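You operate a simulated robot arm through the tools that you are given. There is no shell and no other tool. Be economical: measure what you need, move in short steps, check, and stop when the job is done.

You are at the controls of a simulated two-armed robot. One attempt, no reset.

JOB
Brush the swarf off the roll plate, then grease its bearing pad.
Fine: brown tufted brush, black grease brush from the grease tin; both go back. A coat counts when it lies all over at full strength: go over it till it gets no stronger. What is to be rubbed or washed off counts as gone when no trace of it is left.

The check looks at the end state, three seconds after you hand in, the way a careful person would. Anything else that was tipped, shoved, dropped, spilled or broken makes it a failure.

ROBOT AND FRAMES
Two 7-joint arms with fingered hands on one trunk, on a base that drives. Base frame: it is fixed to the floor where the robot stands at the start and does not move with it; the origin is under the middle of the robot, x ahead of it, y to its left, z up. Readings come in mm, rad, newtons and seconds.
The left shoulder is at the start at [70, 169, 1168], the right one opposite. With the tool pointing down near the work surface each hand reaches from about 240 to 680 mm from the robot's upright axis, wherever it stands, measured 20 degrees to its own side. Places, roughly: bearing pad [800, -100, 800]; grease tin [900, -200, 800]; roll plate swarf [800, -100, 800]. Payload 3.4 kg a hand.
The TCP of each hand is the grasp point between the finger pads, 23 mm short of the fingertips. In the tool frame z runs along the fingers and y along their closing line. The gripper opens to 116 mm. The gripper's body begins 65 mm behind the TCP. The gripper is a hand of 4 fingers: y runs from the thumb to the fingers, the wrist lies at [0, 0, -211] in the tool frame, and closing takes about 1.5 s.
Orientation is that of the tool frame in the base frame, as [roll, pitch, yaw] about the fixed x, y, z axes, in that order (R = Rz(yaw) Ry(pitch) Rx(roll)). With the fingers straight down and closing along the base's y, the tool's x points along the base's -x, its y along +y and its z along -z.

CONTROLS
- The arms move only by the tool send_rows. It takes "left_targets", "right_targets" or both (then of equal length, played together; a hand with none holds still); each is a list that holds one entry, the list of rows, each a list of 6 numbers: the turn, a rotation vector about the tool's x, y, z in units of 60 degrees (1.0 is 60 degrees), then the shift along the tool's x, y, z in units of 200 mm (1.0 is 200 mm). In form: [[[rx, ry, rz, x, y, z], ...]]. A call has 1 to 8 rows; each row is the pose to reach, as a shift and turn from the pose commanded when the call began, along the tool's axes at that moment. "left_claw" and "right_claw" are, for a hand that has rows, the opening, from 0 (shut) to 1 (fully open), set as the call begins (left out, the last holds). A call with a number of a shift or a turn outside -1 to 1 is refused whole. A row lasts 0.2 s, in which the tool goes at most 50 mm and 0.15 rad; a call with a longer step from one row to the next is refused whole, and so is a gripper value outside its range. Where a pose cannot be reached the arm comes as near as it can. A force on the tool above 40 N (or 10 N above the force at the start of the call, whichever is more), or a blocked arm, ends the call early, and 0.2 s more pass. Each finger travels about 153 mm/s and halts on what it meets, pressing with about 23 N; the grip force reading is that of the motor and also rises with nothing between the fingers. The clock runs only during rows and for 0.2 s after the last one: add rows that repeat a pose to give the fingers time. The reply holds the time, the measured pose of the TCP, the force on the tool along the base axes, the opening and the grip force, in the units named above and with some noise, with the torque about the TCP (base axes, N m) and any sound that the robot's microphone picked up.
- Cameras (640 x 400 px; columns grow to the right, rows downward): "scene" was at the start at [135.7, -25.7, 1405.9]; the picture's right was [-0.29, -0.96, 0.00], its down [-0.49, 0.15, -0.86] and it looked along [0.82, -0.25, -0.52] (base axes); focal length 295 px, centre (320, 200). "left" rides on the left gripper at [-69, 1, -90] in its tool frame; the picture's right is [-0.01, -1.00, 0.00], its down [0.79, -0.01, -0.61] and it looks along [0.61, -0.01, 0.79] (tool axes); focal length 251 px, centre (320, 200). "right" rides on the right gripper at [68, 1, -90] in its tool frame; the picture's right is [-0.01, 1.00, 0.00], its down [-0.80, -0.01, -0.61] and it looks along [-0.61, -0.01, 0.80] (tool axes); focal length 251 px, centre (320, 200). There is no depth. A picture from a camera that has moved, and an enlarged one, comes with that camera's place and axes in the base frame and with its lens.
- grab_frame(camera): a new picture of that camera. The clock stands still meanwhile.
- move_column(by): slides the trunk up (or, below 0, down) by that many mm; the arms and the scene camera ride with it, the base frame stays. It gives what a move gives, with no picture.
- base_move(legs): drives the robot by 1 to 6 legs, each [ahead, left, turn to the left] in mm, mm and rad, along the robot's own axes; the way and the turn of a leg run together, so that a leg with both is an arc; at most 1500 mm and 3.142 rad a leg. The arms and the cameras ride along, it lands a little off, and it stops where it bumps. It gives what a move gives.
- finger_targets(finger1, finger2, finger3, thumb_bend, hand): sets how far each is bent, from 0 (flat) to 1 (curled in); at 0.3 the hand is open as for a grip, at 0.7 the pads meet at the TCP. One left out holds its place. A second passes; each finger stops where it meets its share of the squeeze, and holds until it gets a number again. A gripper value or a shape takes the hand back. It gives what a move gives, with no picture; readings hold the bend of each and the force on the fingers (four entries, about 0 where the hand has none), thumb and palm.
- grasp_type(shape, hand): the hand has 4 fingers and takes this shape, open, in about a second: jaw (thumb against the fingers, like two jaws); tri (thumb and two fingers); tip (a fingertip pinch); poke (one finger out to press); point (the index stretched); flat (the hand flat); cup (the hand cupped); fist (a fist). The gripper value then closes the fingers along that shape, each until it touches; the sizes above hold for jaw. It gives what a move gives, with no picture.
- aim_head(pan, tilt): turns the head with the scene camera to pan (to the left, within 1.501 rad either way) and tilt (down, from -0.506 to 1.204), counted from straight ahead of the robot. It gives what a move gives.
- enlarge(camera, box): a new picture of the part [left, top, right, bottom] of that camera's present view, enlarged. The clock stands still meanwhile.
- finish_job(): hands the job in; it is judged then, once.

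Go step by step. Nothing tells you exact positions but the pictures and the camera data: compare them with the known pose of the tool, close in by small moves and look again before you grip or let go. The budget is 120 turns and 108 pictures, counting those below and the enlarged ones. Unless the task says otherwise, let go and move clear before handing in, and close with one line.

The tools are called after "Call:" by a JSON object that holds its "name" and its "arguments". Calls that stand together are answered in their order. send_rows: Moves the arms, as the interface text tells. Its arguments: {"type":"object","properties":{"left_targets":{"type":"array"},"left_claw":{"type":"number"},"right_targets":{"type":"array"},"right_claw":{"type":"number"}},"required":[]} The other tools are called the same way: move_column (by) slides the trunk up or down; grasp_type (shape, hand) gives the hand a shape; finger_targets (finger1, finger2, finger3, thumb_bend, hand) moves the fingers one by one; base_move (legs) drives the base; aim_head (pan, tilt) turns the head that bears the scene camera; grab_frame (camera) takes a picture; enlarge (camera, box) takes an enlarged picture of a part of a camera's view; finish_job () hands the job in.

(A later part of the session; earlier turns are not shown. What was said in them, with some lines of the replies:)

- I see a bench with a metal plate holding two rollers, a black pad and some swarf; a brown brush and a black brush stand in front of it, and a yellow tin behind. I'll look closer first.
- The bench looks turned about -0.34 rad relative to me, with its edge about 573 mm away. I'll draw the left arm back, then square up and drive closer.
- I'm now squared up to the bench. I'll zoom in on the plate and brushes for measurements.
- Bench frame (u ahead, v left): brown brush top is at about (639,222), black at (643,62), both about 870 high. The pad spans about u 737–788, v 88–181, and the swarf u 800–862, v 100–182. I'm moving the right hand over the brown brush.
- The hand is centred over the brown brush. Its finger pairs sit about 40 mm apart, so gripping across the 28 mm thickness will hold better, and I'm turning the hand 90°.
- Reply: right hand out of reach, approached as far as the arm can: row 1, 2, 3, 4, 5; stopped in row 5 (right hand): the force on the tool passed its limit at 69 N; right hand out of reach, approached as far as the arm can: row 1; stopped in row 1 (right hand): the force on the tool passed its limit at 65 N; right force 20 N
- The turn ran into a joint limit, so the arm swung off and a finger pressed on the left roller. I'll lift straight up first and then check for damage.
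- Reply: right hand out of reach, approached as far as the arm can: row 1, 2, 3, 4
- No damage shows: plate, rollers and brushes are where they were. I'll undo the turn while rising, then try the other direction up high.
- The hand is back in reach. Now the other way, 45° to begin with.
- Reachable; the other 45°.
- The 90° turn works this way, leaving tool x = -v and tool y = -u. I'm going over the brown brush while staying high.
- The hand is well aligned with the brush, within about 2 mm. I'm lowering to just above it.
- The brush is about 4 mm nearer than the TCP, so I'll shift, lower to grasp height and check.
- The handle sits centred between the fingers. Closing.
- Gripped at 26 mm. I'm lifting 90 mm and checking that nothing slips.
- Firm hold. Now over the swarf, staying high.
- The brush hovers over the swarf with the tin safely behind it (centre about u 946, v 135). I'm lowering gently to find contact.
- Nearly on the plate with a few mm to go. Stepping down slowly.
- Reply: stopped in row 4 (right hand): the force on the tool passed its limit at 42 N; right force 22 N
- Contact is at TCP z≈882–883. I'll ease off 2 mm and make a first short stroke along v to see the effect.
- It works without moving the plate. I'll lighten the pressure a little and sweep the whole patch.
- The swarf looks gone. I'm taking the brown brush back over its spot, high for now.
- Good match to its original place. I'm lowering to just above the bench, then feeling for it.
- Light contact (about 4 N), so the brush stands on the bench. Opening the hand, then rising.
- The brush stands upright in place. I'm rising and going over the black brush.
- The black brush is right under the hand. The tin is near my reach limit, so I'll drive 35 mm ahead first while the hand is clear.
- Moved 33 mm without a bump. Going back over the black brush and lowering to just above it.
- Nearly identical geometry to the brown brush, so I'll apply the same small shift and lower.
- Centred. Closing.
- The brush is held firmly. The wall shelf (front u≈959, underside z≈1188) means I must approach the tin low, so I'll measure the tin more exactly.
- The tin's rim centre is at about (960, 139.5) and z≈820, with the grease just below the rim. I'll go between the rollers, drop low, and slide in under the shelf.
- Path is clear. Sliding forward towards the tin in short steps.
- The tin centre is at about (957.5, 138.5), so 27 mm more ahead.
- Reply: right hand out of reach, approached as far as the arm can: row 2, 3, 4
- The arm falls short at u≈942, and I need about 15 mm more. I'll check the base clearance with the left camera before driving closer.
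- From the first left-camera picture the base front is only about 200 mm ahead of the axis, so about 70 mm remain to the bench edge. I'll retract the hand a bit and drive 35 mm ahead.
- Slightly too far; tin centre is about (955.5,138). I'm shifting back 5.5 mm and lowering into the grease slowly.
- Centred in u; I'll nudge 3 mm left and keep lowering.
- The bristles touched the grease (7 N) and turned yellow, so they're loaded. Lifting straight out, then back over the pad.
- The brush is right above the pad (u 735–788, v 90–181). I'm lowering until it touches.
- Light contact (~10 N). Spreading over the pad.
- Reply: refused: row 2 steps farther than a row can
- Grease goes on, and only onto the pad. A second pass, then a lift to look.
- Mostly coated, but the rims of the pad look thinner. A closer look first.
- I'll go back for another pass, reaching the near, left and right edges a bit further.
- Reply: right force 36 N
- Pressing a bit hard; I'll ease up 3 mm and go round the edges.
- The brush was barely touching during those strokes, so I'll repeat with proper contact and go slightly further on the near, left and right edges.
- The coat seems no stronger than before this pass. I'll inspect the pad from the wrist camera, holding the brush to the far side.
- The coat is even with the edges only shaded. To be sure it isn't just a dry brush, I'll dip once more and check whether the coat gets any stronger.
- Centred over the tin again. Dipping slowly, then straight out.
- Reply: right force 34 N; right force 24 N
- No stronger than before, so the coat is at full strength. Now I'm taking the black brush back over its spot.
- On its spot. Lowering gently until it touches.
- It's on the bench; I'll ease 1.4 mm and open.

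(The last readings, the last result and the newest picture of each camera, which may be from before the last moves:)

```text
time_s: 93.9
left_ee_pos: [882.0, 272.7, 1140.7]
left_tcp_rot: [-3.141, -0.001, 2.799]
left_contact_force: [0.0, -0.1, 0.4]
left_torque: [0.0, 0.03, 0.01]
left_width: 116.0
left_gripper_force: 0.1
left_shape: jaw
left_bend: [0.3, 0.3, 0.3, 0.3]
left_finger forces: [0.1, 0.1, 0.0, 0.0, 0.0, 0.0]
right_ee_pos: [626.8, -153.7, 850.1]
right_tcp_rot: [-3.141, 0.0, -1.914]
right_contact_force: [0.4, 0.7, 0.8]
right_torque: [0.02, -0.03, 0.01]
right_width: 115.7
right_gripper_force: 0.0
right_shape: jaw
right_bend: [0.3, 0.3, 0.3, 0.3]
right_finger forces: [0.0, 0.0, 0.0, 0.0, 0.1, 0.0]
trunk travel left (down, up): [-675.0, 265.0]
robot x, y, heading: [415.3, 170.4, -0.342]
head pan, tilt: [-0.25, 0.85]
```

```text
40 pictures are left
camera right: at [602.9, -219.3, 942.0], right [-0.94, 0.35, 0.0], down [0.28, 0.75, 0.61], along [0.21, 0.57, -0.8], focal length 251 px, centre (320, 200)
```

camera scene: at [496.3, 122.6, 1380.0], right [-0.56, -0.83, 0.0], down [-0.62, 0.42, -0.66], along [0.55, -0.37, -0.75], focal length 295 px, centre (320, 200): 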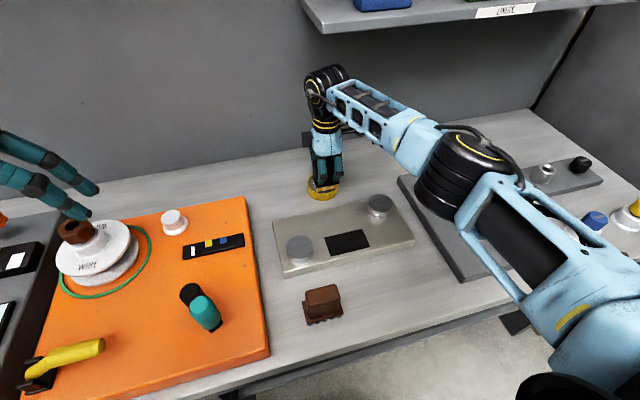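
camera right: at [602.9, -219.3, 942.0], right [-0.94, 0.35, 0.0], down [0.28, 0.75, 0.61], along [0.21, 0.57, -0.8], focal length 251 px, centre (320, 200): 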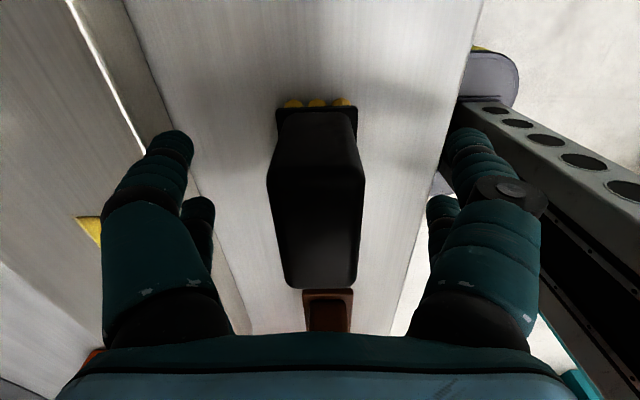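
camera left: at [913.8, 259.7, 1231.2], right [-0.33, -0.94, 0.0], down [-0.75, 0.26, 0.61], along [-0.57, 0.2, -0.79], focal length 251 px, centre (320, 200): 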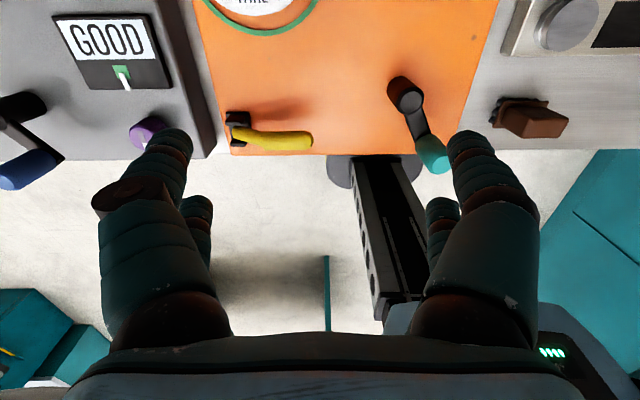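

Released and standing. I'm rising, then moving aside to check everything.

Call:
{"name": "send_rows", "arguments": {"right_targets": [[[0, 0, 0, 0, 0, -0.15], [0, 0, 0, 0, 0, -0.35], [0, 0, 0, 0, 0, -0.55], [0, 0, 0, 0, 0, -0.75], [0, 0, 0, 0.15, 0, -0.9], [0, 0, 0, 0.35, 0, -0.95], [0, 0, 0, 0.55, 0, -0.95], [0, 0, 0, 0.55, 0, -0.95]]]}}

Call:
{"name": "grab_frame", "arguments": {"camera": "scene"}}

Call:
{"name": "enlarge", "arguments": {"camera": "scene", "box": [240, 150, 440, 330]}}

```text
time_s: 95.7
left_ee_pos: [881.6, 272.0, 1142.4]
left_tcp_rot: [3.141, -0.001, 2.799]
left_contact_force: [0.8, 0.3, -0.2]
left_torque: [0.0, -0.02, -0.01]
left_width: 115.7
left_gripper_force: 0.0
left_shape: jaw
left_bend: [0.3, 0.3, 0.3, 0.3]
left_finger forces: [0.0, 0.0, 0.0, 0.0, 0.0, 0.0]
right_ee_pos: [590.4, -258.5, 1041.8]
right_tcp_rot: [-3.141, -0.001, -1.915]
right_contact_force: [-0.8, -0.3, 0.0]
right_torque: [-0.03, 0.04, 0.0]
right_width: 115.9
right_gripper_force: 0.1
right_shape: jaw
right_bend: [0.3, 0.3, 0.3, 0.3]
right_finger forces: [0.0, 0.0, 0.1, 0.0, 0.1, 0.1]
trunk travel left (down, up): [-675.0, 265.0]
robot x, y, heading: [417.0, 168.5, -0.345]
head pan, tilt: [-0.25, 0.85]
```

```text
39 pictures are left
camera scene: at [529.9, 110.8, 1379.9], right [-0.56, -0.83, 0.0], down [-0.62, 0.42, -0.66], along [0.55, -0.37, -0.75], focal length 295 px, centre (320, 200)
```

scene: 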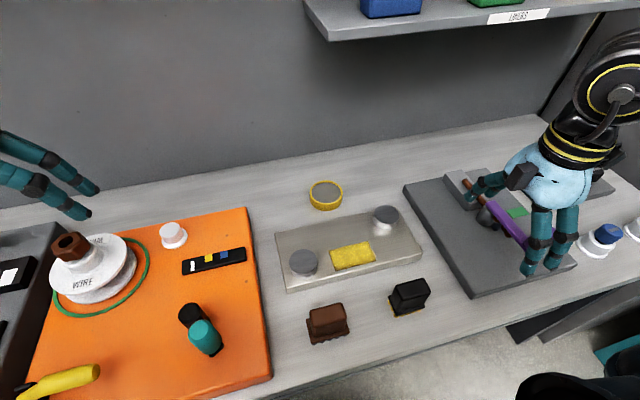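

```text
2.22 times, centred on (340, 240) of scene
camera zoom: at [529.9, 110.8, 1379.9], right [-0.56, -0.83, 0.0], down [-0.62, 0.42, -0.66], along [0.55, -0.37, -0.75], focal length 655 px, centre (276, 111)
```

zoom: 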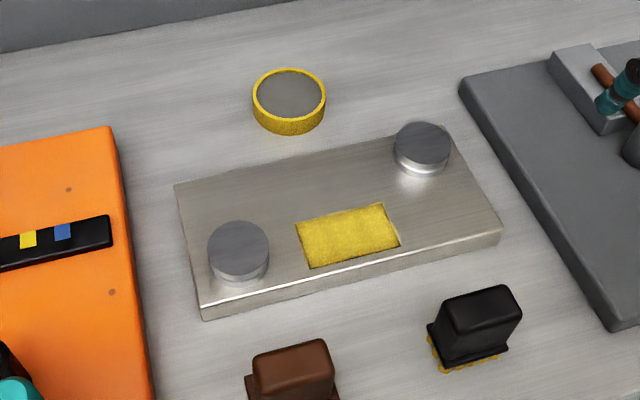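

Everything is in place. One last close check of the brushed area and the pad.

Call:
{"name": "enlarge", "arguments": {"camera": "scene", "box": [300, 195, 400, 275]}}

```text
5.00 times, centred on (350, 235) of scene
camera zoom: at [529.9, 110.8, 1379.9], right [-0.56, -0.83, 0.0], down [-0.62, 0.42, -0.66], along [0.55, -0.37, -0.75], focal length 1475 px, centre (170, 25)
```

zoom: 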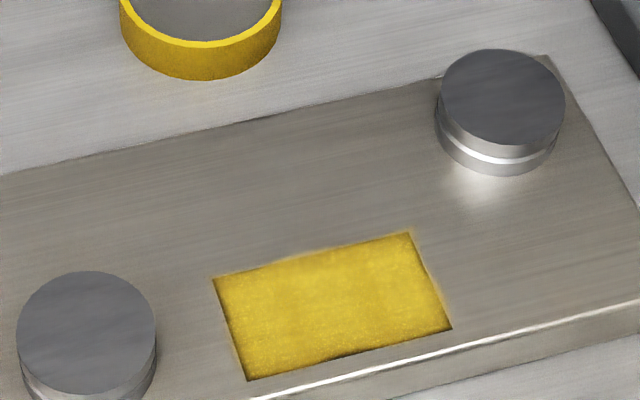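

The near edge seems a touch darker midway, so I'll enlarge that.

Call:
{"name": "enlarge", "arguments": {"camera": "scene", "box": [328, 250, 378, 276]}}

Call:
{"name": "enlarge", "arguments": {"camera": "scene", "box": [328, 236, 378, 262]}}

```text
12.80 times, centred on (353, 263) of scene
camera zoom: at [529.9, 110.8, 1379.9], right [-0.56, -0.83, 0.0], down [-0.62, 0.42, -0.66], along [0.55, -0.37, -0.75], focal length 3775 px, centre (-102, -606)
```

zoom: 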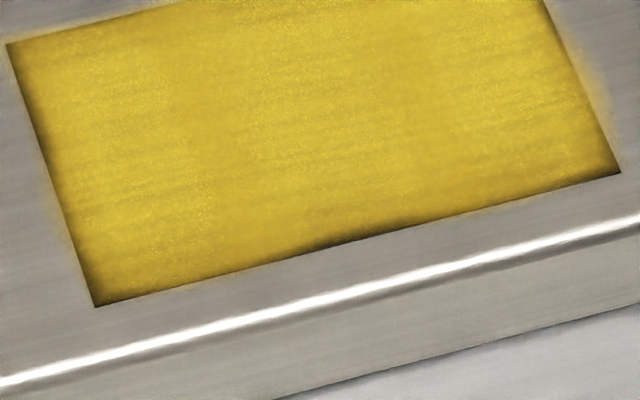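

```text
12.80 times, centred on (353, 249) of scene
camera zoom: at [529.9, 110.8, 1379.9], right [-0.56, -0.83, 0.0], down [-0.62, 0.42, -0.66], along [0.55, -0.37, -0.75], focal length 3775 px, centre (-102, -427)
```

zoom: 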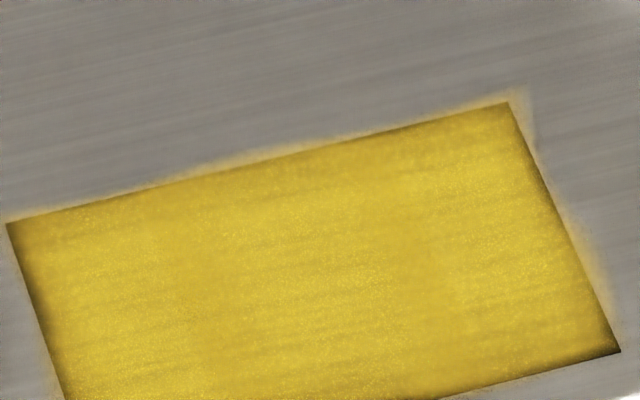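

The soft, uneven rim didn't change through two further loaded passes that overlapped the edges, so the coat is as strong as it gets. Both brushes stand back in place and the hands are clear, so I'm handing in.

Call:
{"name": "finish_job", "arguments": {}}

```text
The job is handed in.
```

I brushed the swarf off the roll plate and greased the bearing pad until a second dip and further passes made it no stronger; both brushes are back. While turning the right hand early on, a finger pressed on the left roller (69 N stopped the move), but nothing looked moved or damaged afterwards. The pad's outer rim still looks slightly thinner in close-up.
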